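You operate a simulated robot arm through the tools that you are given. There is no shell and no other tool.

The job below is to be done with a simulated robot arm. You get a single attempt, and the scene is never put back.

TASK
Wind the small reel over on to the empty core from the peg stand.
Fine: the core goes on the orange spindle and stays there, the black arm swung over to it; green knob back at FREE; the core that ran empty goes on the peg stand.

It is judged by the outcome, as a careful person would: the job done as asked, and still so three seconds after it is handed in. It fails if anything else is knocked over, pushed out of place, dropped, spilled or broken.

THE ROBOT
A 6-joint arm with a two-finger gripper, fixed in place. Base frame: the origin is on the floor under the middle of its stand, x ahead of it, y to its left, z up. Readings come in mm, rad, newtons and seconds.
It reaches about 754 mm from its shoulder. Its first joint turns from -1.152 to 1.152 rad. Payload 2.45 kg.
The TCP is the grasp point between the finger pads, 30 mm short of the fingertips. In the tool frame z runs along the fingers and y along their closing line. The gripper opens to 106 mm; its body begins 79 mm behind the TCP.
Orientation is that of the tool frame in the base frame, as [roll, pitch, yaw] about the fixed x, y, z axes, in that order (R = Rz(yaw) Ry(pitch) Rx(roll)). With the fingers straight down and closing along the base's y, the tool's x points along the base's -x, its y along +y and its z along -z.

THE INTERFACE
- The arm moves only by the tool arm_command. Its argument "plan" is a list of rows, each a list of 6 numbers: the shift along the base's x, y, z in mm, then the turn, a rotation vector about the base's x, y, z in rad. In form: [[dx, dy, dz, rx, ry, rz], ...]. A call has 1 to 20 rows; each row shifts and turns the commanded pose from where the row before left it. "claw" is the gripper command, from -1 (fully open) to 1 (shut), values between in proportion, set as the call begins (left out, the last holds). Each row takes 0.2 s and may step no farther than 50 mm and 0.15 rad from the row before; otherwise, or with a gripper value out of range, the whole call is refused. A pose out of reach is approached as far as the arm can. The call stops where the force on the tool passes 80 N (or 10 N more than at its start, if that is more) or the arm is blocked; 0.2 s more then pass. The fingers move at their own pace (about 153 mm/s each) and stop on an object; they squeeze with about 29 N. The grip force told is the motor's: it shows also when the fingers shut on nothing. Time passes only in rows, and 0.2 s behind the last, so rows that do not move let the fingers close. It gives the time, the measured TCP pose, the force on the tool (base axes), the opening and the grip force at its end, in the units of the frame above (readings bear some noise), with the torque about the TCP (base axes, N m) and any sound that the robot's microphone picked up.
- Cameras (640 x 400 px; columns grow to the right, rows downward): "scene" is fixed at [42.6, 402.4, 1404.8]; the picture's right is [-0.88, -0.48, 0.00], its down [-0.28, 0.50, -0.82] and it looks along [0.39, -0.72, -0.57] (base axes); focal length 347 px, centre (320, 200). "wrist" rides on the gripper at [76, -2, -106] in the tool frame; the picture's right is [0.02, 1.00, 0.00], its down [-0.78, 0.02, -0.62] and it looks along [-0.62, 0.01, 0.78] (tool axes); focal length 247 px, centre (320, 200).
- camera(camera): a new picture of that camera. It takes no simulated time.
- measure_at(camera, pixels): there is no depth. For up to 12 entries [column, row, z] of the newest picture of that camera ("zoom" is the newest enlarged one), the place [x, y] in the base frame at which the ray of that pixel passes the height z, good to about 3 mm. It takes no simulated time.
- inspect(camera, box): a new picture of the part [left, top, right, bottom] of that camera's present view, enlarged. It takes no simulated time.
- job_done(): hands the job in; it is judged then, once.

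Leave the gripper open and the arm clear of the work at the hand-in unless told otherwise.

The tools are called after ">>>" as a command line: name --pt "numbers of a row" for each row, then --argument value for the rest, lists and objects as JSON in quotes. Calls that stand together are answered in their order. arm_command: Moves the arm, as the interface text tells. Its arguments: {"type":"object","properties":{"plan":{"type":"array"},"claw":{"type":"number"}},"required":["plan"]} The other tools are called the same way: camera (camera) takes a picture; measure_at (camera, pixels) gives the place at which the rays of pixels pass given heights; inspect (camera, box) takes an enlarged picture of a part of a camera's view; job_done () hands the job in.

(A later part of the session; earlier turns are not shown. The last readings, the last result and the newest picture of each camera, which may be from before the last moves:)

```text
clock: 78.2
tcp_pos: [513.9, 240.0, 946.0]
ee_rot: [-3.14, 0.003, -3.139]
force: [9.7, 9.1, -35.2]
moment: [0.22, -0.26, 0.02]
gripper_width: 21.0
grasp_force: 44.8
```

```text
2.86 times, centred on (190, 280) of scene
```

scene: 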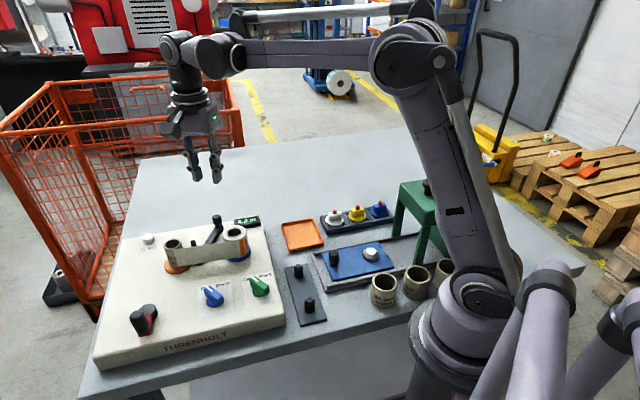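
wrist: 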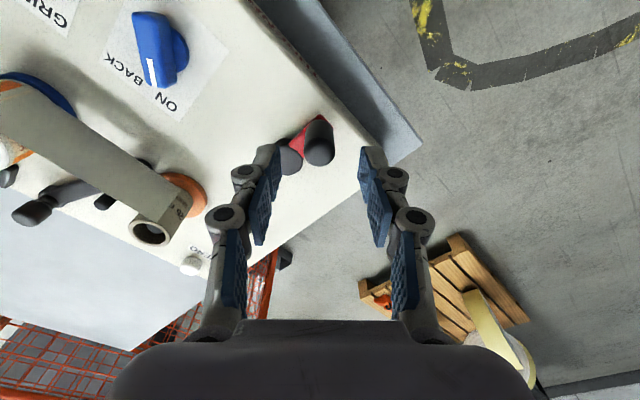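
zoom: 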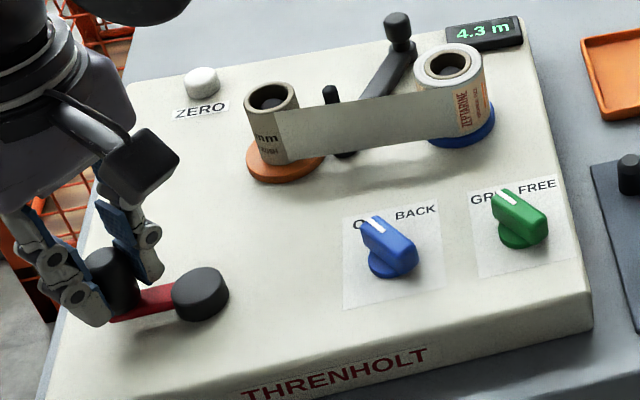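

Fitting a circle through the three readings gives hub (485.5, 212.2) and radius ≈ 40 mm. I ease outward and down slightly, then turn another 90° with the corrected radius.

>>> arm_command --pt "1.1 1.1 -1.2 0 0 0" --pt "6.36 -8.28 0 0 0 0" --pt "4.0 -9.65 0 0 0 0" --pt "1.36 -10.35 0 0 0 0" --pt "0 0 0 0 0 0"

>>> arm_command --pt "-1.36 -10.35 0 0 0 0" --pt "-4.0 -9.65 0 0 0 0" --pt "-6.36 -8.28 0 0 0 0" --pt "0 0 0 0 0 0"

>>> inspect --camera "scene" --box '[110, 210, 270, 350]'

```text
clock: 79.4
tcp_pos: [525.1, 212.9, 945.2]
ee_rot: [-3.14, 0.001, -3.141]
force: [8.7, 0.5, -1.3]
moment: [0.0, 1.04, -0.02]
gripper_width: 21.1
grasp_force: 45.1
```

```text
clock: 80.4
tcp_pos: [514.0, 184.5, 945.4]
ee_rot: [-3.14, 0.0, 3.141]
force: [7.8, -6.4, -15.0]
moment: [-0.23, -1.33, -0.03]
gripper_width: 21.2
grasp_force: 44.8
```

```text
2.86 times, centred on (190, 280) of scene
```

zoom: 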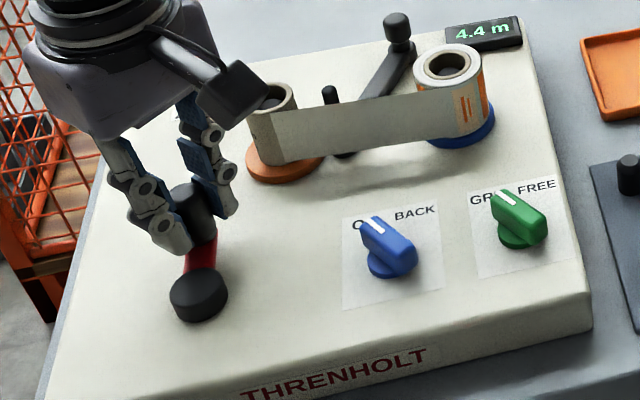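

The counter shows 4.4 m after half a turn and the label on the reel moves. Forces are small (~10 N outward). I continue half a turn in 30° steps with a radius of 40.7 mm.

>>> arm_command --pt "-17.75 -11.03 -0.4 0 0 0" --pt "-21.06 0 0 0 0 0" --pt "-18.25 10.53 0 0 0 0" --pt "0 0 0 0 0 0"

>>> arm_command --pt "-10.53 18.25 0 0 0 0" --pt "0 21.06 0 0 0 0" --pt "10.53 18.25 0 0 0 0" --pt "0 0 0 0 0 0"

>>> inspect --camera "scene" --box '[110, 210, 270, 350]'

```text
clock: 81.4
tcp_pos: [455.4, 185.3, 946.0]
ee_rot: [3.14, -0.001, -3.138]
force: [0.9, 0.8, -2.9]
moment: [0.09, 1.3, -0.01]
gripper_width: 21.3
grasp_force: 44.6
```

```text
clock: 82.4
tcp_pos: [457.5, 240.7, 946.2]
ee_rot: [-3.141, 0.003, -3.141]
force: [8.0, -8.6, 7.2]
moment: [-0.21, 0.36, -0.01]
gripper_width: 21.1
grasp_force: 44.9
```

```text
2.86 times, centred on (190, 280) of scene
```

zoom: 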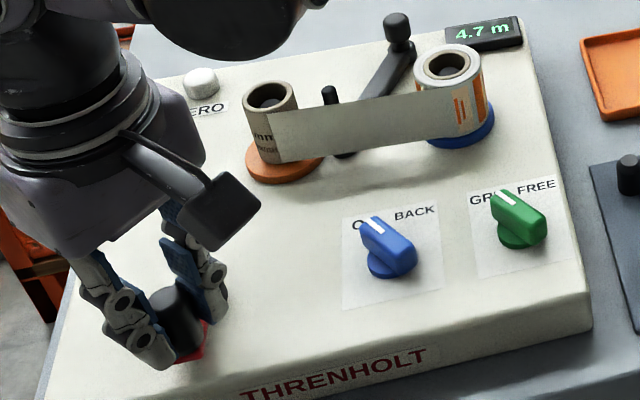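

One full turn moved the counter from 4.2 to 4.7 m, about 0.45 m a turn. I shift the centre by (+0.8, -0.8) and do a whole turn in one call.

>>> arm_command --pt "18.91 9.65 0 0 0 0" --pt "20.91 0 0 0 0 0" --pt "18.11 -10.45 0 0 0 0" --pt "10.45 -18.11 0 0 0 0" --pt "0 -20.91 0 0 0 0" --pt "-10.45 -18.11 0 0 0 0" --pt "-18.11 -10.45 0 0 0 0" --pt "-20.91 0 0 0 0 0" --pt "-18.11 10.45 0 0 0 0" --pt "-10.45 18.11 0 0 0 0" --pt "0 20.91 0 0 0 0" --pt "10.45 18.11 0 0 0 0" --pt "0 0 0 0 0 0"

>>> inspect --camera "scene" --box '[110, 210, 270, 350]'

>>> inspect --camera "scene" --box '[160, 205, 260, 275]'

```text
clock: 85.2
tcp_pos: [458.5, 241.1, 945.5]
ee_rot: [-3.141, 0.002, -3.14]
force: [2.1, -2.9, -18.0]
moment: [-0.01, 0.36, 0.0]
gripper_width: 21.2
grasp_force: 45.3
```

```text
2.86 times, centred on (190, 280) of scene
```

zoom: 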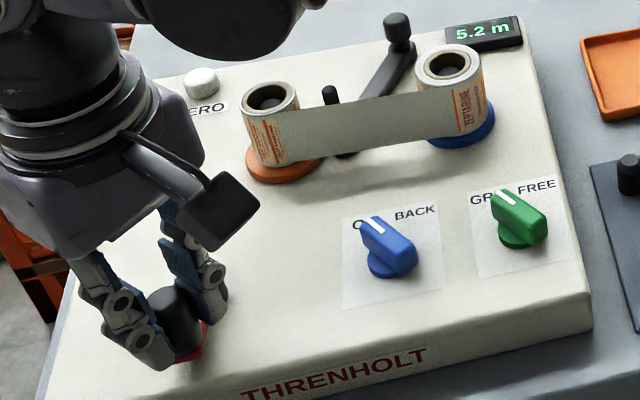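

```text
5.71 times, centred on (210, 240) of scene
```

zoom: 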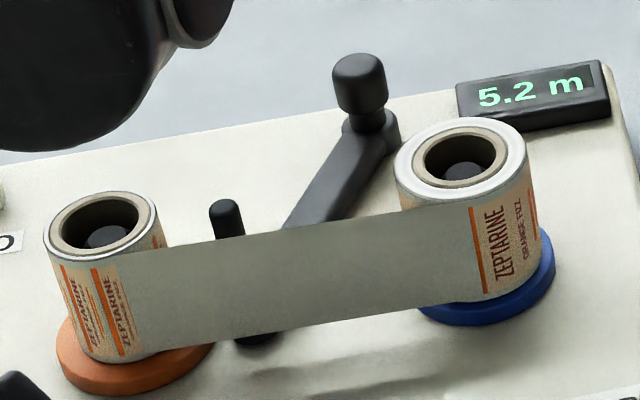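

It winds well: 1.0 m is on the core at 5.2 m. I do 1.5 turns next, watching the reel.

>>> arm_command --pt "18.21 10.35 -0.5 0 0 0" --pt "20.91 0 0 0 0 0" --pt "18.11 -10.45 0 0 0 0" --pt "10.45 -18.11 0 0 0 0" --pt "0 -20.91 0 0 0 0" --pt "-10.45 -18.11 0 0 0 0" --pt "-18.11 -10.45 0 0 0 0" --pt "-20.91 0 0 0 0 0" --pt "-18.11 10.45 0 0 0 0" --pt "-10.45 18.11 0 0 0 0" --pt "0 20.91 0 0 0 0" --pt "10.45 18.11 0 0 0 0" --pt "18.11 10.45 0 0 0 0" --pt "20.91 0 0 0 0 0" --pt "18.11 -10.45 0 0 0 0" --pt "10.45 -18.11 0 0 0 0" --pt "0 -20.91 0 0 0 0" --pt "-10.45 -18.11 0 0 0 0"

>>> inspect --camera "scene" --box '[110, 205, 270, 345]'

>>> inspect --camera "scene" --box '[160, 205, 260, 275]'

```text
clock: 89.0
tcp_pos: [516.0, 185.8, 944.0]
ee_rot: [3.141, 0.003, -3.141]
force: [-1.9, 2.4, 2.7]
moment: [0.1, -0.76, 0.01]
gripper_width: 21.3
grasp_force: 45.5
```

```text
2.86 times, centred on (190, 275) of scene
```

zoom: 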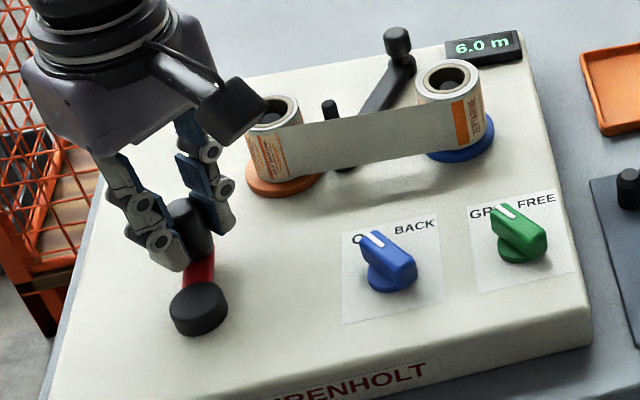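

```text
5.71 times, centred on (210, 240) of scene
```

zoom: 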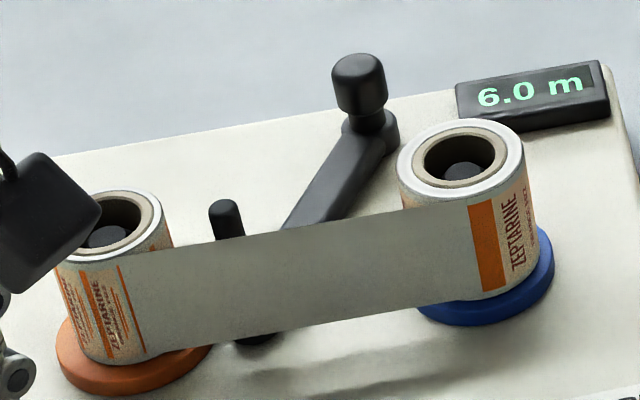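

The counter reads 6.0 m and the reel is visibly thinner. I carry on with another 1.5 turns.

>>> arm_command --pt "-18.11 -10.45 0 0 0 0" --pt "-20.91 0 0 0 0 0" --pt "-18.11 10.45 0 0 0 0" --pt "-10.45 18.11 0 0 0 0" --pt "0 20.91 0 0 0 0" --pt "10.45 18.11 0 0 0 0" --pt "18.11 10.45 0 0 0 0" --pt "20.91 0 0 0 0 0" --pt "18.11 -10.45 0 0 0 0" --pt "10.45 -18.11 0 0 0 0" --pt "0 -20.91 0 0 0 0" --pt "-10.45 -18.11 0 0 0 0" --pt "-18.11 -10.45 0 0 0 0" --pt "-20.91 0 0 0 0 0" --pt "-18.11 10.45 0 0 0 0" --pt "-10.45 18.11 0 0 0 0" --pt "0 20.91 0 0 0 0" --pt "10.45 18.11 0 0 0 0"

>>> inspect --camera "scene" --box '[110, 205, 270, 345]'

```text
clock: 92.8
tcp_pos: [458.6, 241.7, 944.3]
ee_rot: [3.14, 0.001, -3.139]
force: [-0.5, 0.2, 9.0]
moment: [0.19, 0.97, 0.02]
gripper_width: 21.2
grasp_force: 44.5
```

```text
2.86 times, centred on (190, 275) of scene
```

zoom: 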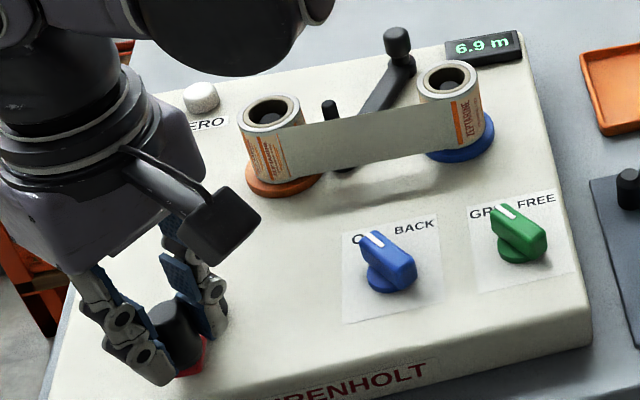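

6.9 m now; the grip and forces are fine. Another 1.5 turns.

>>> arm_command --pt "18.11 10.45 0 0 0 0" --pt "20.91 0 0 0 0 0" --pt "18.11 -10.45 0 0 0 0" --pt "10.45 -18.11 0 0 0 0" --pt "0 -20.91 0 0 0 0" --pt "-10.45 -18.11 0 0 0 0" --pt "-18.11 -10.45 0 0 0 0" --pt "-20.91 0 0 0 0 0" --pt "-18.11 10.45 0 0 0 0" --pt "-10.45 18.11 0 0 0 0" --pt "0 20.91 0 0 0 0" --pt "10.45 18.11 0 0 0 0" --pt "18.11 10.45 0 0 0 0" --pt "20.91 0 0 0 0 0" --pt "18.11 -10.45 0 0 0 0" --pt "10.45 -18.11 0 0 0 0" --pt "0 -20.91 0 0 0 0" --pt "-10.45 -18.11 0 0 0 0"

>>> inspect --camera "scene" --box '[110, 205, 270, 345]'

>>> inspect --camera "scene" --box '[160, 205, 260, 275]'

```text
clock: 96.6
tcp_pos: [514.9, 185.6, 943.8]
ee_rot: [3.138, 0.002, -3.137]
force: [-7.4, 6.8, 11.8]
moment: [0.31, 0.15, 0.05]
gripper_width: 21.3
grasp_force: 45.3
```

```text
2.86 times, centred on (190, 275) of scene
```

zoom: 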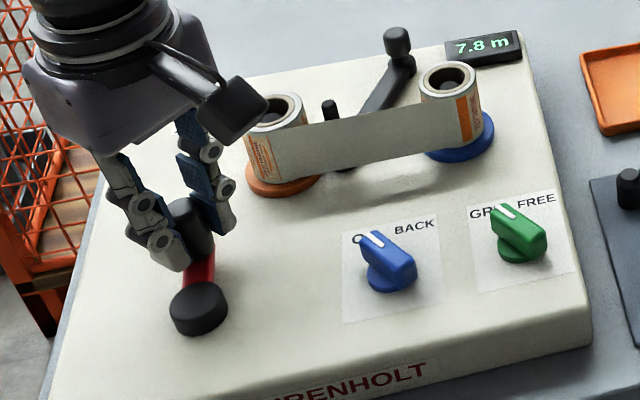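

```text
5.71 times, centred on (210, 240) of scene
```

zoom: 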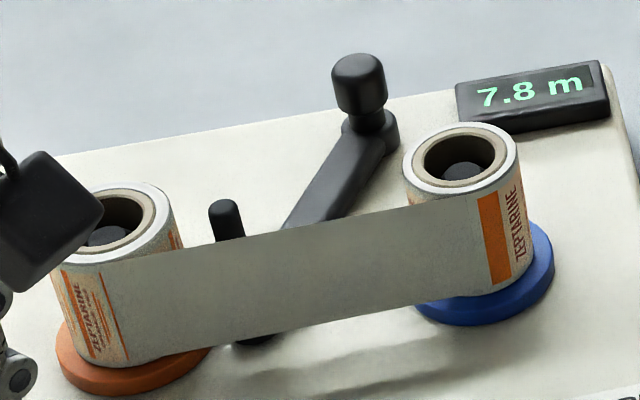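

7.8 m; the reel is thin now. I trim (-0.7, +0.7) for the slight inward force and do another 1.5 turns.

>>> arm_command --pt "-18.81 -9.75 0.3 0 0 0" --pt "-20.91 0 0 0 0 0" --pt "-18.11 10.45 0 0 0 0" --pt "-10.45 18.11 0 0 0 0" --pt "0 20.91 0 0 0 0" --pt "10.45 18.11 0 0 0 0" --pt "18.11 10.45 0 0 0 0" --pt "20.91 0 0 0 0 0" --pt "18.11 -10.45 0 0 0 0" --pt "10.45 -18.11 0 0 0 0" --pt "0 -20.91 0 0 0 0" --pt "-10.45 -18.11 0 0 0 0" --pt "-18.11 -10.45 0 0 0 0" --pt "-20.91 0 0 0 0 0" --pt "-18.11 10.45 0 0 0 0" --pt "-10.45 18.11 0 0 0 0" --pt "0 20.91 0 0 0 0" --pt "10.45 18.11 0 0 0 0"

>>> inspect --camera "scene" --box '[160, 205, 260, 275]'

```text
clock: 100.4
tcp_pos: [457.8, 242.3, 945.3]
ee_rot: [-3.14, 0.002, -3.141]
force: [6.6, -7.2, 5.2]
moment: [-0.02, 0.83, -0.01]
gripper_width: 21.5
grasp_force: 45.5
```

```text
5.71 times, centred on (210, 240) of scene
```

zoom: 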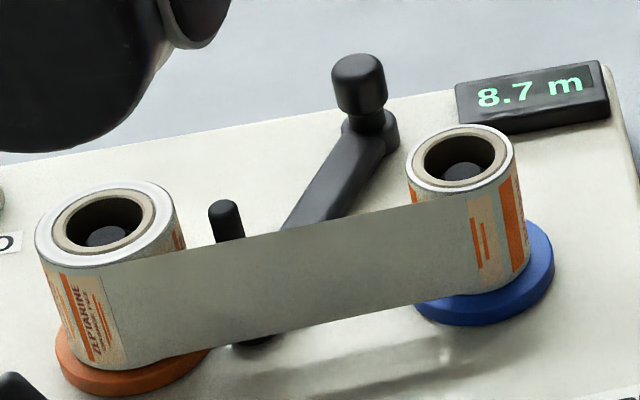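

8.7 m; only a thin layer is left on the reel. I use a slightly smaller radius and make one more turn, then look.

>>> arm_command --pt "18.3 9.98 0 0 0 0" --pt "20.71 0 0 0 0 0" --pt "17.93 -10.35 0 0 0 0" --pt "10.35 -17.93 0 0 0 0" --pt "0 -20.71 0 0 0 0" --pt "-10.35 -17.93 0 0 0 0" --pt "-17.93 -10.35 0 0 0 0" --pt "-20.71 0 0 0 0 0" --pt "-17.93 10.35 0 0 0 0" --pt "-10.35 17.93 0 0 0 0" --pt "0 20.71 0 0 0 0" --pt "10.35 17.93 0 0 0 0"

>>> inspect --camera "scene" --box '[160, 205, 260, 275]'

```text
clock: 103.0
tcp_pos: [458.9, 241.4, 946.0]
ee_rot: [-3.141, 0.004, -3.141]
force: [4.0, -6.6, -16.1]
moment: [0.02, 0.58, -0.06]
gripper_width: 21.2
grasp_force: 45.1
```

```text
5.71 times, centred on (210, 240) of scene
```

zoom: 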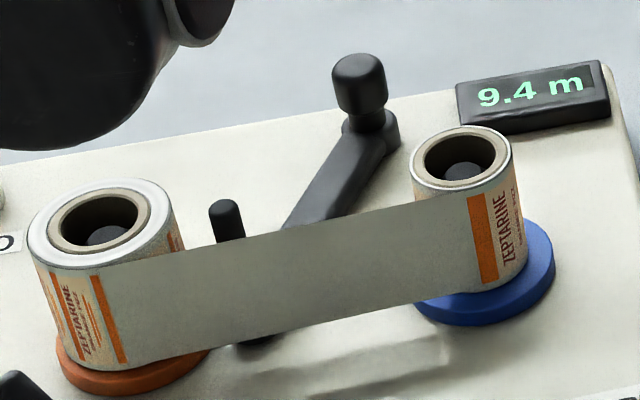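

9.4 m; the reel is almost down to its core. I go on in half-turns now, looking each time and listening for any sound.

>>> arm_command --pt "18.23 10.05 -0.5 0 0 0" --pt "20.71 0 0 0 0 0" --pt "17.93 -10.35 0 0 0 0" --pt "10.35 -17.93 0 0 0 0" --pt "0 -20.71 0 0 0 0" --pt "-10.35 -17.93 0 0 0 0"

>>> inspect --camera "scene" --box '[160, 205, 260, 275]'

```text
clock: 104.4
tcp_pos: [513.1, 182.5, 944.3]
ee_rot: [3.141, -0.001, -3.14]
force: [1.1, -1.0, 41.7]
moment: [0.0, -0.49, 0.01]
gripper_width: 21.2
grasp_force: 45.4
```

```text
5.71 times, centred on (210, 240) of scene
```

zoom: 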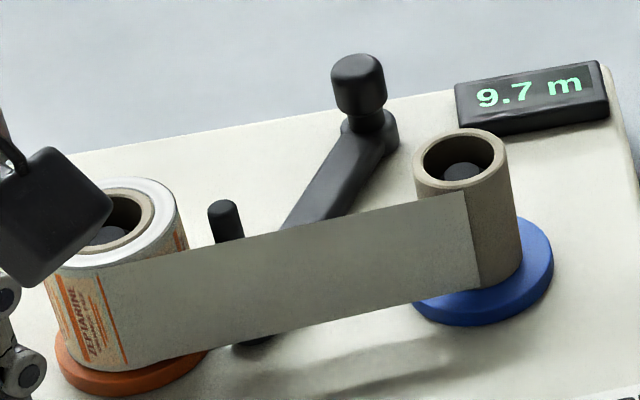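

The reel's core is bare with just the tail of the tape still on it (9.7 m). I raise 1 mm for the vertical preload and continue a half-turn so the tail comes over.

>>> arm_command --pt "-17.93 -10.35 1.2 0 0 0" --pt "-20.71 0 0 0 0 0" --pt "-17.93 10.35 0 0 0 0" --pt "0 0 0 0 0 0"

>>> inspect --camera "scene" --box '[160, 205, 260, 275]'

```text
clock: 105.4
tcp_pos: [455.6, 184.3, 943.6]
ee_rot: [-3.141, -0.001, -3.141]
force: [-7.2, -5.3, 12.5]
moment: [-0.2, -0.17, -0.04]
gripper_width: 21.2
grasp_force: 44.9
```

```text
5.71 times, centred on (210, 240) of scene
```

zoom: 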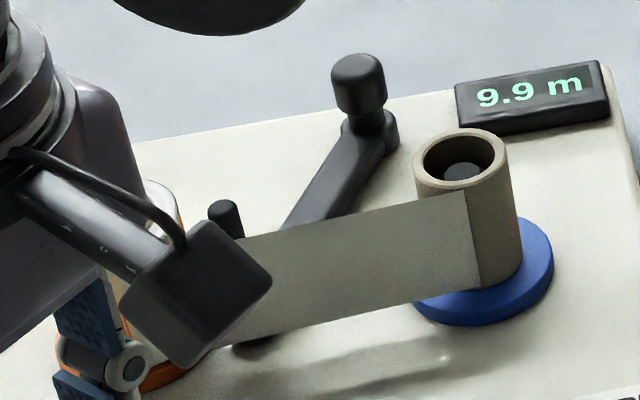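

The counter is at 9.9 m, and the flap still spans to the bare core. I continue another half-turn.

>>> arm_command --pt "-10.35 17.93 0 0 0 0" --pt "0 20.71 0 0 0 0" --pt "10.35 17.93 0 0 0 0" --pt "0 0 0 0 0 0"

>>> inspect --camera "scene" --box '[160, 205, 260, 275]'

>>> arm_command --pt "17.93 10.35 0 0 0 0" --pt "20.71 0 0 0 0 0" --pt "17.93 -10.35 0 0 0 0" --pt "0 0 0 0 0 0"

>>> inspect --camera "scene" --box '[160, 205, 260, 275]'

```text
clock: 106.4
tcp_pos: [457.1, 242.1, 944.6]
ee_rot: [-3.14, 0.0, -3.14]
force: [-0.6, 0.8, -19.4]
moment: [0.16, 0.28, 0.03]
gripper_width: 21.2
grasp_force: 45.1
```

```text
5.71 times, centred on (210, 240) of scene
```

zoom: 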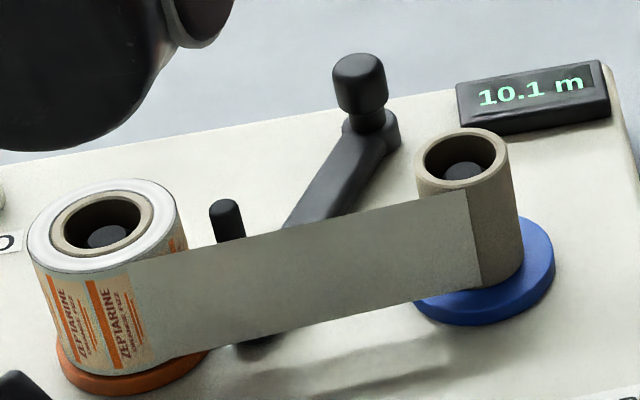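

```text
clock: 107.4
tcp_pos: [513.1, 240.5, 945.6]
ee_rot: [-3.141, -0.003, -3.141]
force: [-6.1, -7.6, -33.5]
moment: [-0.21, -0.17, -0.01]
gripper_width: 21.1
grasp_force: 44.8
```

```text
5.71 times, centred on (210, 240) of scene
```

zoom: 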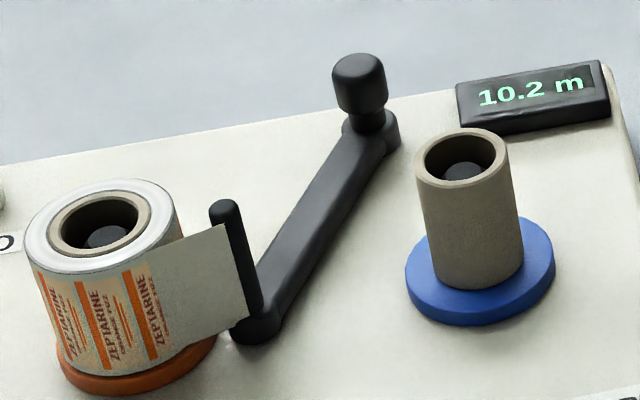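

The tape ran off and the tail now rests on the black arm's pin by the full core, at 10.2 m: the winding is complete. I relieve the preload, release the handle and lift clear.

>>> arm_command --pt "-0.6 -0.7 -1.2 0 0 0" --pt "0 0 0 0 0 0"

>>> arm_command --pt "0 0 0 0 0 0" --pt "0 0 0 0 0 0" --claw 0.2

>>> arm_command --pt "0 0 10 0 0 0" --pt "0 0 20 0 0 0" --pt "0 0 40 0 0 0" --pt "0 0 40 0 0 0" --pt "0 0 0 0 0 0"

>>> camera --camera "scene"

>>> inspect --camera "scene" --box '[110, 205, 270, 345]'

```text
clock: 108.0
tcp_pos: [512.5, 241.5, 944.4]
ee_rot: [-3.141, -0.002, -3.139]
force: [-4.4, -4.2, -6.6]
moment: [-0.09, 1.43, -0.02]
gripper_width: 21.2
grasp_force: 45.4
```

```text
clock: 108.6
tcp_pos: [512.0, 242.2, 945.9]
ee_rot: [-3.14, 0.002, -3.139]
force: [0.0, -0.7, -0.3]
moment: [0.03, 0.04, -0.03]
gripper_width: 42.4
grasp_force: 0.0
```

```text
clock: 109.8
tcp_pos: [513.4, 240.6, 1057.0]
ee_rot: [-3.142, 0.0, -3.14]
force: [0.6, -0.3, -0.8]
moment: [-0.02, -0.01, 0.01]
gripper_width: 42.3
grasp_force: 0.1
```

```text
taken
```

scene: 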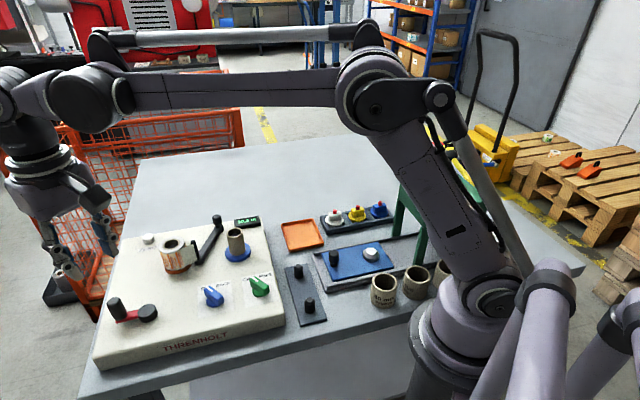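

```text
2.86 times, centred on (190, 275) of scene
```

zoom: 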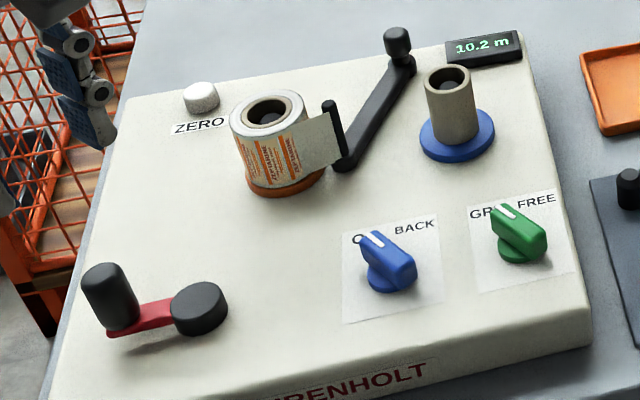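

All tape is on the orange-side core and the arm stays swung over. Now the green knob goes back to FREE. I move above it at a safe height and turn the tool about -0.16 rad to line up with its bar.

>>> arm_command --pt "-27.6 -27.5 0 0 0 -0.027" --pt "-27.6 -27.5 0 0 0 -0.027" --pt "-27.6 -27.5 0 0 0 -0.027" --pt "-27.6 -27.5 0 0 0 -0.027" --pt "-27.6 -27.5 0 0 0 -0.027" --pt "-27.5 -27.5 0 0 0 -0.027" --pt "0 0 -30 0 0 0" --pt "0 0 -30 0 0 0" --pt "0 0 0 0 0 0"

>>> camera --camera "wrist"

>>> inspect --camera "wrist" --box '[260, 60, 380, 180]'

```text
clock: 111.8
tcp_pos: [350.0, 75.1, 994.2]
ee_rot: [-3.14, 0.0, 2.981]
force: [0.2, 0.3, 0.8]
moment: [-0.02, 0.0, 0.01]
gripper_width: 42.4
grasp_force: 0.0
```

```text
taken
```

wrist: 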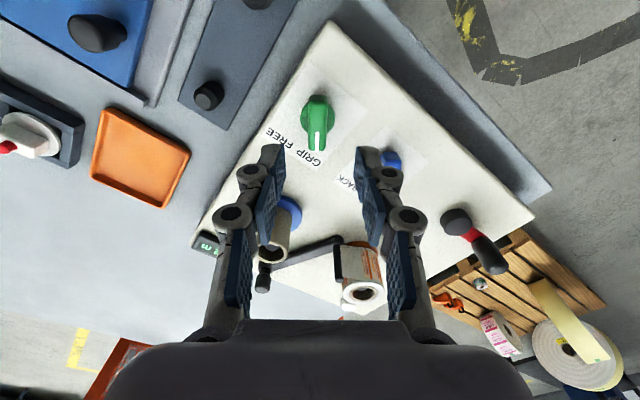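

```text
3.33 times, centred on (320, 120) of wrist
```

zoom: 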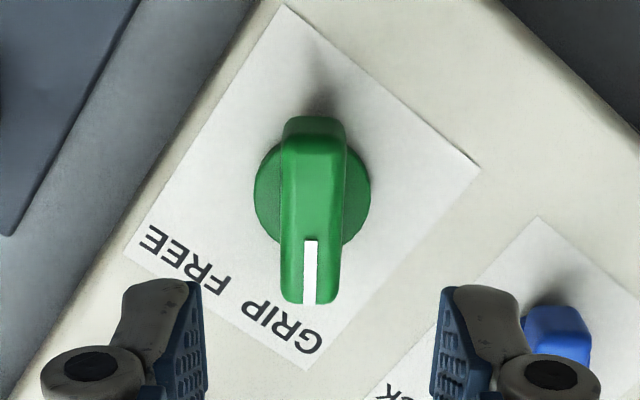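

The bar is ~1.7 mm off toward the tool's -y and slightly toward -x. I shift (-1.8, -1.6), descend to tcp z≈932 and grip the bar.

>>> arm_command --pt "-1.8 -1.6 -15 0 0 0" --pt "0 0 -20 0 0 0" --pt "0 0 -18 0 0 0" --pt "0 0 -9 0 0 0" --pt "0 0 0 0 0 0"

>>> arm_command --pt "0 0 0 0 0 0" --pt "0 0 0 0 0 0" --pt "0 0 0 0 0 0" --claw 1

>>> arm_command --pt "0 0 0 0 0 -0.1" --pt "0 0 0 0 0 -0.1" --pt "0 0 0 0 0 0"

>>> inspect --camera "wrist" --box '[220, 80, 420, 220]'

```text
clock: 113.0
tcp_pos: [347.1, 74.9, 932.3]
ee_rot: [-3.141, -0.001, 2.981]
force: [0.3, -0.5, -0.3]
moment: [0.01, 0.02, 0.05]
gripper_width: 42.3
grasp_force: 0.1
```

```text
clock: 113.8
tcp_pos: [346.5, 74.8, 932.8]
ee_rot: [-3.142, -0.001, 2.982]
force: [1.2, 4.4, 0.8]
moment: [0.16, 0.13, -0.71]
gripper_width: 14.8
grasp_force: 41.2
```

```text
clock: 114.6
tcp_pos: [347.3, 75.4, 932.7]
ee_rot: [3.141, -0.001, 2.78]
force: [0.9, 10.3, 16.1]
moment: [0.22, -0.24, 0.01]
gripper_width: 14.6
grasp_force: 40.8
```

```text
2.86 times, centred on (320, 150) of wrist
```

zoom: 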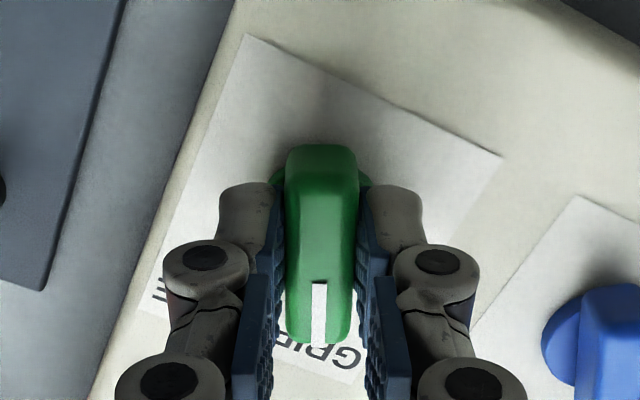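

It turns with the fingers. I trim +1.2 mm in y and keep rotating clockwise.

>>> arm_command --pt "0 1.2 0.6 0 0 -0.1" --pt "0 0 0 0 0 -0.1" --pt "0 0 0 0 0 -0.1" --pt "0 0 0 0 0 0"

>>> arm_command --pt "0 0 0 0 0 -0.1" --pt "0 0 0 0 0 -0.1" --pt "0 0 0 0 0 -0.1" --pt "0 0 0 0 0 0"

```text
clock: 115.6
tcp_pos: [347.4, 75.7, 933.9]
ee_rot: [3.138, 0.003, 2.48]
force: [13.8, 13.1, -7.1]
moment: [0.86, 0.3, 0.06]
gripper_width: 14.7
grasp_force: 41.3
```

```text
clock: 116.6
tcp_pos: [348.0, 77.0, 932.9]
ee_rot: [3.135, 0.001, 2.18]
force: [11.1, 21.6, -10.3]
moment: [-0.41, -0.94, 0.07]
gripper_width: 14.6
grasp_force: 40.8
```

I ease by (+1.5, +2.2) toward the knob's axis and continue to the FREE stop.

>>> arm_command --pt "1.5 2.2 0 0 0 0" --pt "0 0 0 0 0 -0.1" --pt "0 0 0 0 0 -0.1" --pt "0 0 0 0 0 0"

>>> arm_command --pt "0 0 0 0 0 -0.1" --pt "0 0 0 0 0 -0.1" --pt "0 0 0 0 0 0"

>>> inspect --camera "wrist" --box '[220, 80, 420, 220]'

```text
clock: 117.6
tcp_pos: [347.4, 77.1, 932.2]
ee_rot: [3.139, 0.003, 1.979]
force: [11.3, 5.2, -5.9]
moment: [1.17, 0.12, -0.01]
gripper_width: 15.0
grasp_force: 41.1
```

```text
clock: 118.4
tcp_pos: [347.9, 77.8, 933.6]
ee_rot: [3.135, 0.002, 1.78]
force: [16.1, 10.2, -9.1]
moment: [-0.81, -0.61, 0.0]
gripper_width: 14.6
grasp_force: 41.1
```

```text
2.86 times, centred on (320, 150) of wrist
```

zoom: 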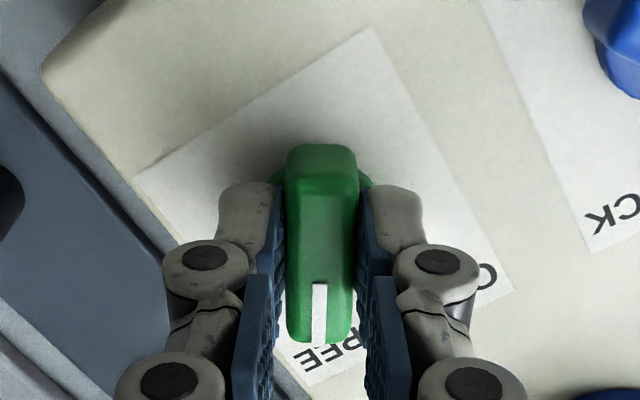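

The line is nearing FREE. I ease +1.5 mm in x and turn further until the torque shows the stop.

>>> arm_command --pt "1.5 1.0 0 0 0 0" --pt "0 0 0 0 0 -0.08" --pt "0 0 0 0 0 0"

>>> arm_command --pt "0 0 0 0 0 -0.06" --pt "0 0 0 0 0 0"

>>> arm_command --pt "0 0 0 0 0 -0.06" --pt "0 0 0 0 0 0"

```text
clock: 119.2
tcp_pos: [349.9, 78.2, 933.2]
ee_rot: [3.141, 0.005, 1.699]
force: [9.1, -5.2, 15.3]
moment: [-0.33, -0.3, 1.1]
gripper_width: 15.4
grasp_force: 41.1
```

```text
clock: 119.8
tcp_pos: [349.4, 77.7, 932.5]
ee_rot: [3.141, 0.001, 1.641]
force: [4.8, -7.6, 28.1]
moment: [-0.73, -0.25, 1.2]
gripper_width: 16.7
grasp_force: 42.1
```

```text
clock: 120.4
tcp_pos: [350.3, 79.4, 932.4]
ee_rot: [-3.141, 0.001, 1.581]
force: [4.8, -9.9, 38.9]
moment: [-0.24, -0.11, 1.21]
gripper_width: 17.7
grasp_force: 43.3
```

Torque of 1.2 N·m: the FREE stop is reached. I undo the over-turn, open and lift.

>>> arm_command --pt "0 0 0.6 0 0 0.06" --pt "0 0 0 0 0 0.06" --pt "0 0 0 0 0 0"

>>> arm_command --pt "0 0 0 0 0 0" --pt "0 0 0 0 0 0" --claw 0.2

>>> arm_command --pt "0 0 10 0 0 0" --pt "0 0 25 0 0 0" --pt "0 0 40 0 0 0" --pt "0 0 40 0 0 0" --pt "0 0 0 0 0 0"

>>> inspect --camera "scene" --box '[190, 250, 290, 320]'

>>> inspect --camera "scene" --box '[140, 205, 270, 290]'

```text
clock: 121.2
tcp_pos: [349.9, 79.1, 931.2]
ee_rot: [3.141, -0.002, 1.704]
force: [4.7, -0.1, -17.4]
moment: [-0.03, -0.13, 0.8]
gripper_width: 15.3
grasp_force: 41.4
```

```text
clock: 121.8
tcp_pos: [349.6, 78.6, 932.3]
ee_rot: [3.141, 0.001, 1.702]
force: [1.0, -0.6, -0.1]
moment: [0.06, 0.0, 0.0]
gripper_width: 42.4
grasp_force: 0.2
```

```text
clock: 123.0
tcp_pos: [348.6, 78.6, 1048.4]
ee_rot: [3.14, 0.001, 1.7]
force: [-0.1, -0.6, -0.2]
moment: [0.0, 0.01, 0.02]
gripper_width: 42.4
grasp_force: 0.1
```

```text
5.71 times, centred on (240, 285) of scene
```

zoom: 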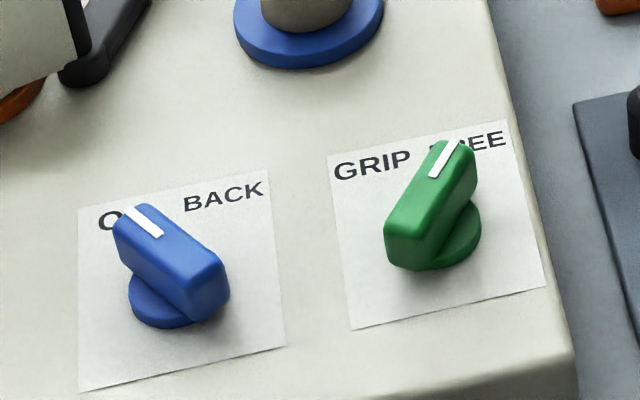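

```text
4.71 times, centred on (205, 248) of scene
```

zoom: 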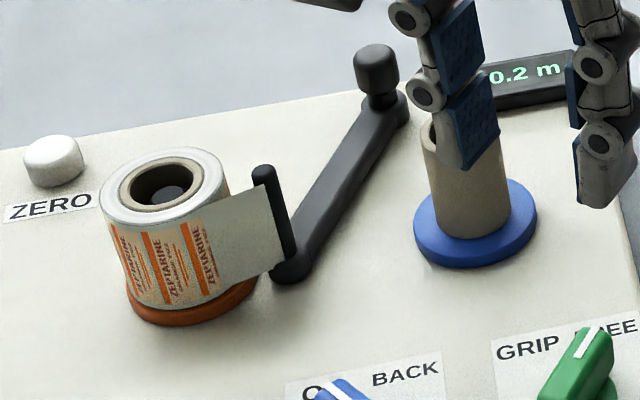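

Green is back at FREE. Now the empty core on the blue spindle: I move above it at about (449, 14), turning the tool so the fingers again close along the panel's front-back direction (same as at the peg stand).

>>> arm_command --pt "6.67 -4.3 0 0 0 0.1484" --pt "6.67 -4.3 0 0 0 0.1484" --pt "6.67 -4.3 0 0 0 0.1484" --pt "6.67 -4.3 0 0 0 0.1484" --pt "6.67 -4.3 0 0 0 0.1484" --pt "6.67 -4.3 0 0 0 0.1484" --pt "6.67 -4.3 0 0 0 0.1484" --pt "6.67 -4.3 0 0 0 0.1484" --pt "6.67 -4.3 0 0 0 0.1484" --pt "6.67 -4.3 0 0 0 0.1484" --pt "6.67 -4.3 0 0 0 0.1484" --pt "6.67 -4.3 0 0 0 0.1484" --pt "6.67 -4.3 0 0 0 0.1484" --pt "6.67 -4.3 0 0 0 0.1484" --pt "6.67 -4.3 0 0 0 0.1484" --pt "0 0 0 0 0 0" --pt "0 0 0 0 0 0" --claw -0.3

>>> camera --camera "wrist"

>>> inspect --camera "wrist" --box '[260, 60, 380, 160]'

>>> camera --camera "scene"

```text
clock: 126.6
tcp_pos: [450.0, 13.8, 1047.5]
ee_rot: [-3.141, 0.001, -2.356]
force: [-0.3, 0.1, -0.5]
moment: [0.0, 0.02, -0.02]
gripper_width: 69.0
grasp_force: 0.0
```

```text
taken
```

wrist: 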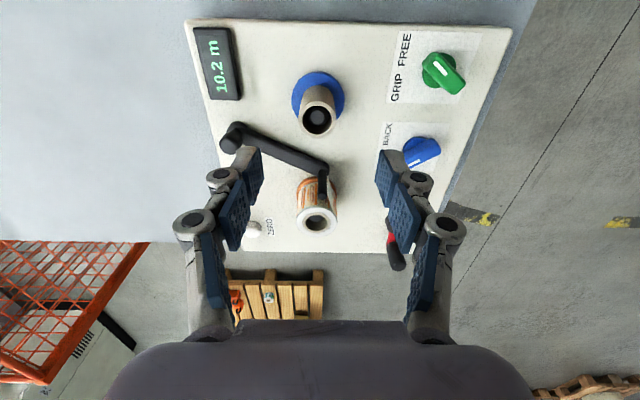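

```text
4.00 times, centred on (320, 110) of wrist
```

zoom: 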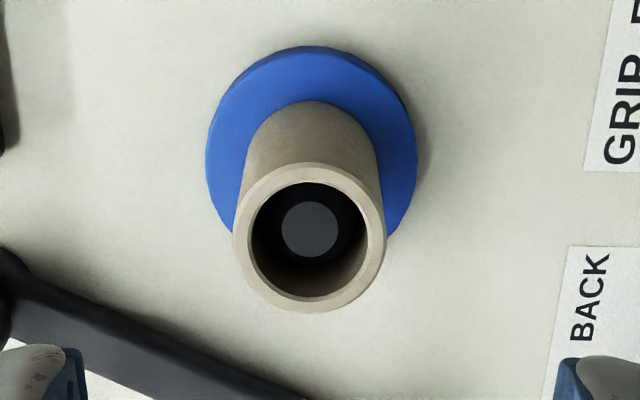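

```text
taken
```

scene: 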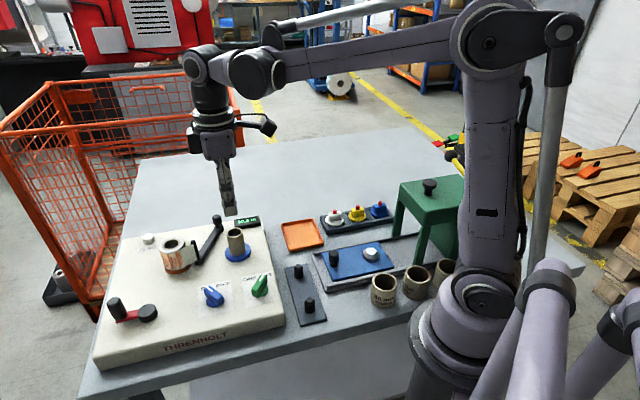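

The bare core's rim centre is at wrist (317.4, 119.4); the axis is about 2.7 mm toward tool -y. I shift (+1.9, -1.9) and descend to z≈985 to check.

>>> arm_command --pt "1.9 -1.9 -20 0 0 0" --pt "0 0 -25 0 0 0" --pt "0 0 -17 0 0 0" --pt "0 0 0 0 0 0"

>>> inspect --camera "wrist" --box '[250, 80, 390, 200]'

>>> inspect --camera "scene" --box '[180, 190, 280, 270]'

```text
clock: 127.6
tcp_pos: [451.2, 14.5, 986.9]
ee_rot: [-3.141, -0.001, -2.357]
force: [0.4, 0.0, 0.8]
moment: [-0.01, -0.01, 0.03]
gripper_width: 69.3
grasp_force: 0.1
```

```text
3.33 times, centred on (320, 140) of wrist
```

zoom: 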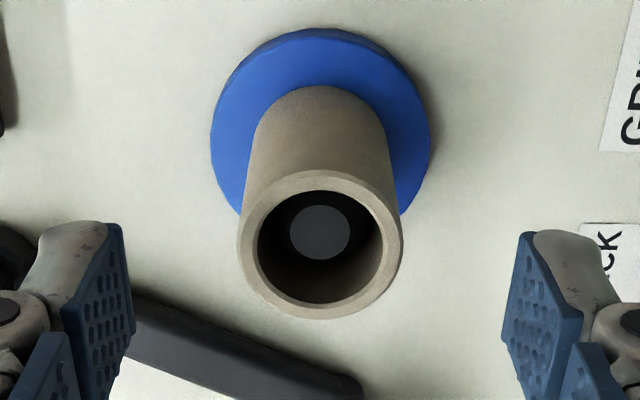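

```text
5.00 times, centred on (230, 230) of scene
```

zoom: 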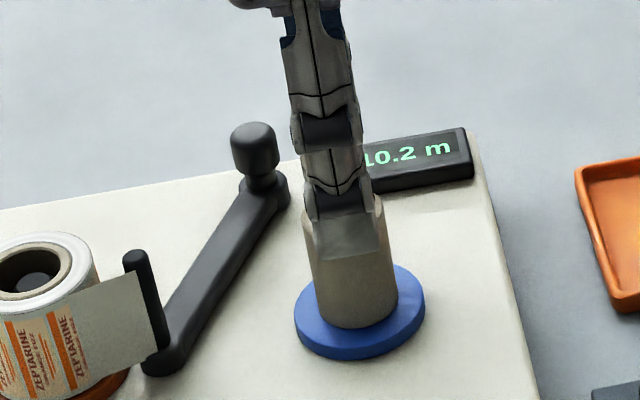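

Centred. I descend to tcp z≈937.6, about 12 mm below the core's top, and close on it.

>>> arm_command --pt "0.2 0.2 -20 0 0 0" --pt "0 0 -18 0 0 0" --pt "0 0 -10 0 0 0" --pt "0 0 0 0 0 0"

>>> arm_command --pt "0 0 0 0 0 0" --pt "0 0 0 0 0 0" --claw 0.3

>>> arm_command --pt "0 0 0 0 0 0" --pt "0 0 0 0 0 0" --pt "0 0 0 0 0 0" --claw 1

>>> inspect --camera "wrist" --box '[220, 60, 420, 250]'

```text
clock: 128.6
tcp_pos: [449.8, 12.6, 939.4]
ee_rot: [3.141, 0.001, -2.356]
force: [-0.5, -0.6, 0.0]
moment: [-0.01, 0.03, 0.01]
gripper_width: 68.7
grasp_force: 0.1
```

```text
clock: 129.2
tcp_pos: [451.7, 12.8, 939.4]
ee_rot: [-3.14, 0.0, -2.358]
force: [-0.2, 0.1, 0.0]
moment: [-0.03, -0.02, -0.01]
gripper_width: 37.0
grasp_force: 0.1
```

```text
clock: 130.0
tcp_pos: [450.4, 12.7, 939.8]
ee_rot: [3.141, 0.0, -2.358]
force: [1.1, 0.3, 0.4]
moment: [0.02, -0.02, 0.01]
gripper_width: 31.0
grasp_force: 29.5
```

```text
2.11 times, centred on (320, 155) of wrist
```

zoom: 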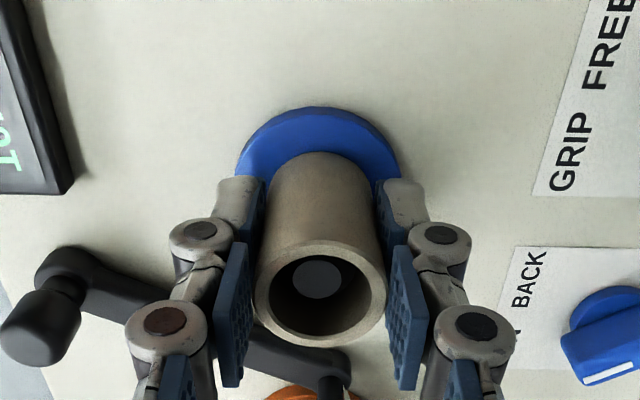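

The core is held (31.0 mm). I lift gently first to be sure the spindle has let it go.

>>> arm_command --pt "0 0 3 0 0 0" --pt "0 0 3 0 0 0" --pt "0 0 0 0 0 0"

>>> inspect --camera "scene" --box '[180, 190, 280, 270]'

```text
clock: 130.8
tcp_pos: [450.3, 13.1, 944.4]
ee_rot: [3.141, 0.0, -2.358]
force: [-0.3, -1.3, -0.8]
moment: [0.0, -0.01, 0.01]
gripper_width: 30.8
grasp_force: 29.0
```

```text
5.00 times, centred on (230, 230) of scene
```

zoom: 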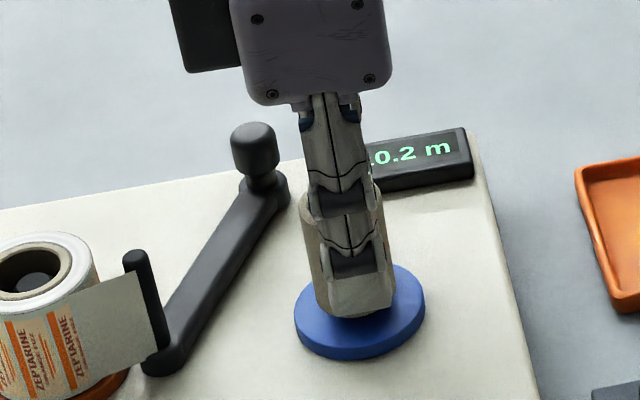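

The core slides off freely. I lift to z≈1028 and carry it above the peg at about (324, -21.5).

>>> arm_command --pt "0 0 15 0 0 0" --pt "0 0 25 0 0 0" --pt "0 0 25 0 0 0" --pt "0 0 18 0 0 0" --pt "-25.3 -6.9 0 0 0 0" --pt "-25.3 -6.9 0 0 0 0" --pt "-25.3 -6.9 0 0 0 0" --pt "-25.3 -6.9 0 0 0 0" --pt "-25.2 -6.8 0 0 0 0" --pt "0 0 0 0 0 0" --pt "0 0 0 0 0 0"

>>> camera --camera "wrist"

>>> inspect --camera "wrist" --box '[260, 50, 380, 160]'

>>> inspect --camera "scene" --box '[260, 200, 340, 290]'

```text
clock: 133.2
tcp_pos: [324.8, -22.7, 1028.6]
ee_rot: [-3.141, 0.0, -2.358]
force: [0.7, -0.4, -0.4]
moment: [0.01, -0.01, -0.01]
gripper_width: 31.0
grasp_force: 29.1
```

```text
taken
```

wrist: 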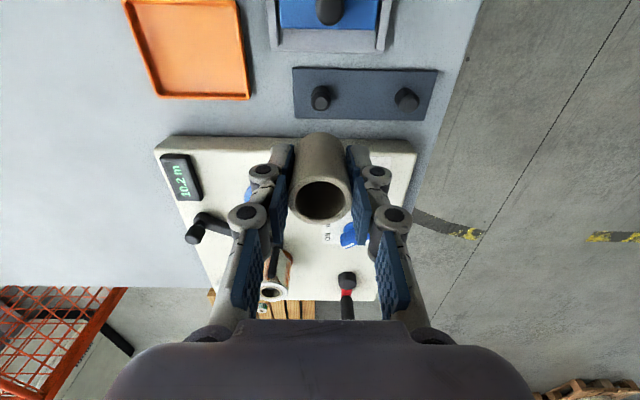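

```text
3.64 times, centred on (320, 105) of wrist
```

zoom: 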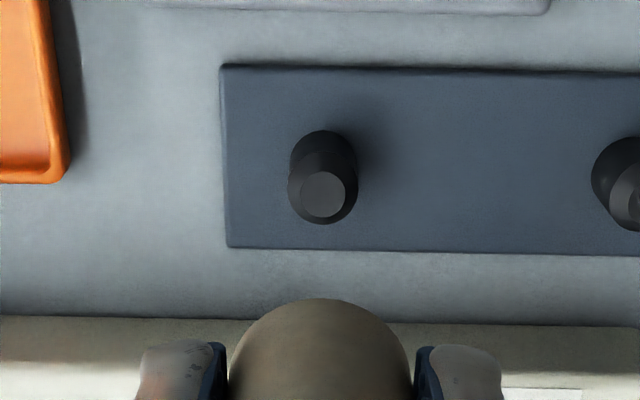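

```text
4.44 times, centred on (300, 245) of scene
```

zoom: 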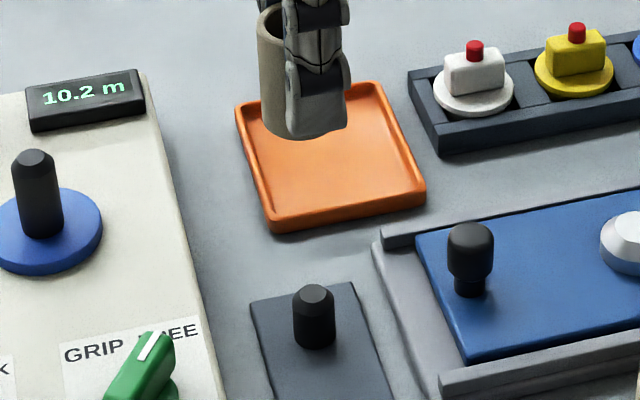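

In the wrist view the peg (column 323) and core (321) line up within half a millimetre. I check the other direction with a tighter scene zoom.

>>> inspect --camera "scene" --box '[275, 205, 325, 275]'

```text
5.71 times, centred on (300, 240) of scene
```

zoom: 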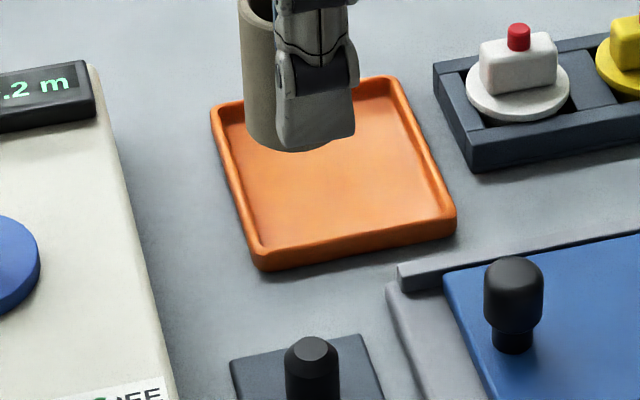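

The two views disagree by a few mm at this height, so I descend until the core's bottom is roughly 17 mm above the peg, where the comparison is more reliable.

>>> arm_command --pt "-0.2 0.2 -30 0 0 0" --pt "0 0 -30 0 0 0" --pt "0 0 -28 0 0 0" --pt "0 0 0 0 0 0" --pt "0 0 0 0 0 0"

>>> inspect --camera "wrist" --box '[270, 80, 370, 170]'

>>> inspect --camera "scene" --box '[270, 230, 330, 290]'

```text
clock: 134.4
tcp_pos: [325.6, -20.7, 938.2]
ee_rot: [-3.141, 0.0, -2.359]
force: [0.9, -0.2, -0.2]
moment: [-0.01, -0.01, -0.01]
gripper_width: 30.8
grasp_force: 28.9
```

```text
4.44 times, centred on (320, 125) of wrist
```

zoom: 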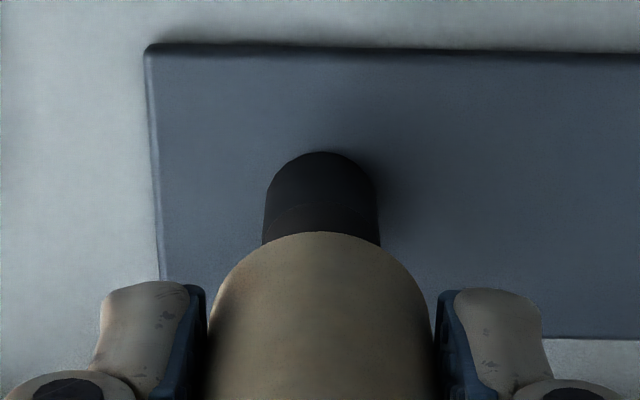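

```text
6.67 times, centred on (300, 260) of scene
```

zoom: 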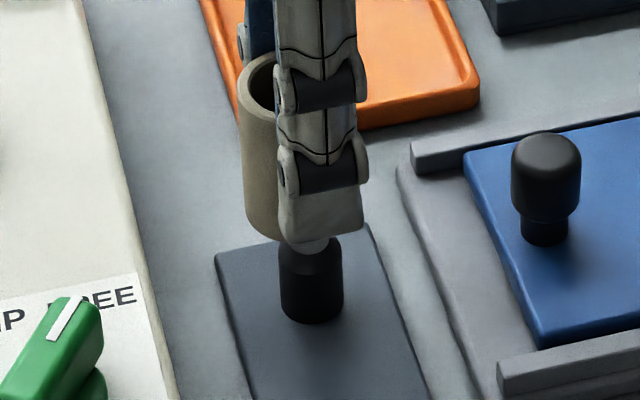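

At this height both views agree: the core must move about 2.4 mm along the panel's right direction to be over the peg. I shift (-1.7, -1.7) and lower 10 mm, then check.

>>> arm_command --pt "-1.7 -1.7 0 0 0 0" --pt "0 0 -5 0 0 0" --pt "0 0 -5 0 0 0" --pt "0 0 0 0 0 0"

>>> inspect --camera "scene" --box '[270, 230, 330, 290]'

>>> inspect --camera "wrist" --box '[270, 80, 370, 170]'

```text
clock: 135.4
tcp_pos: [323.4, -22.4, 928.4]
ee_rot: [3.141, 0.0, -2.358]
force: [-1.1, 0.8, -0.8]
moment: [0.0, -0.02, 0.02]
gripper_width: 30.8
grasp_force: 28.8
```

```text
6.67 times, centred on (300, 260) of scene
```

zoom: 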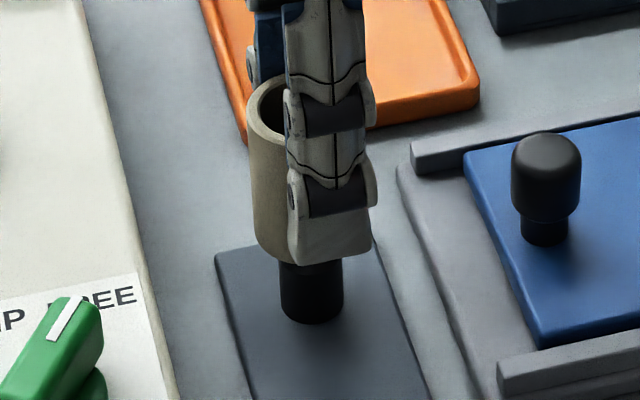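

```text
4.44 times, centred on (320, 125) of wrist
```

zoom: 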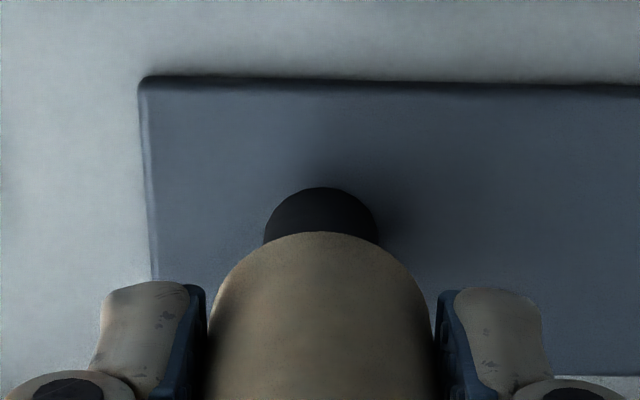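

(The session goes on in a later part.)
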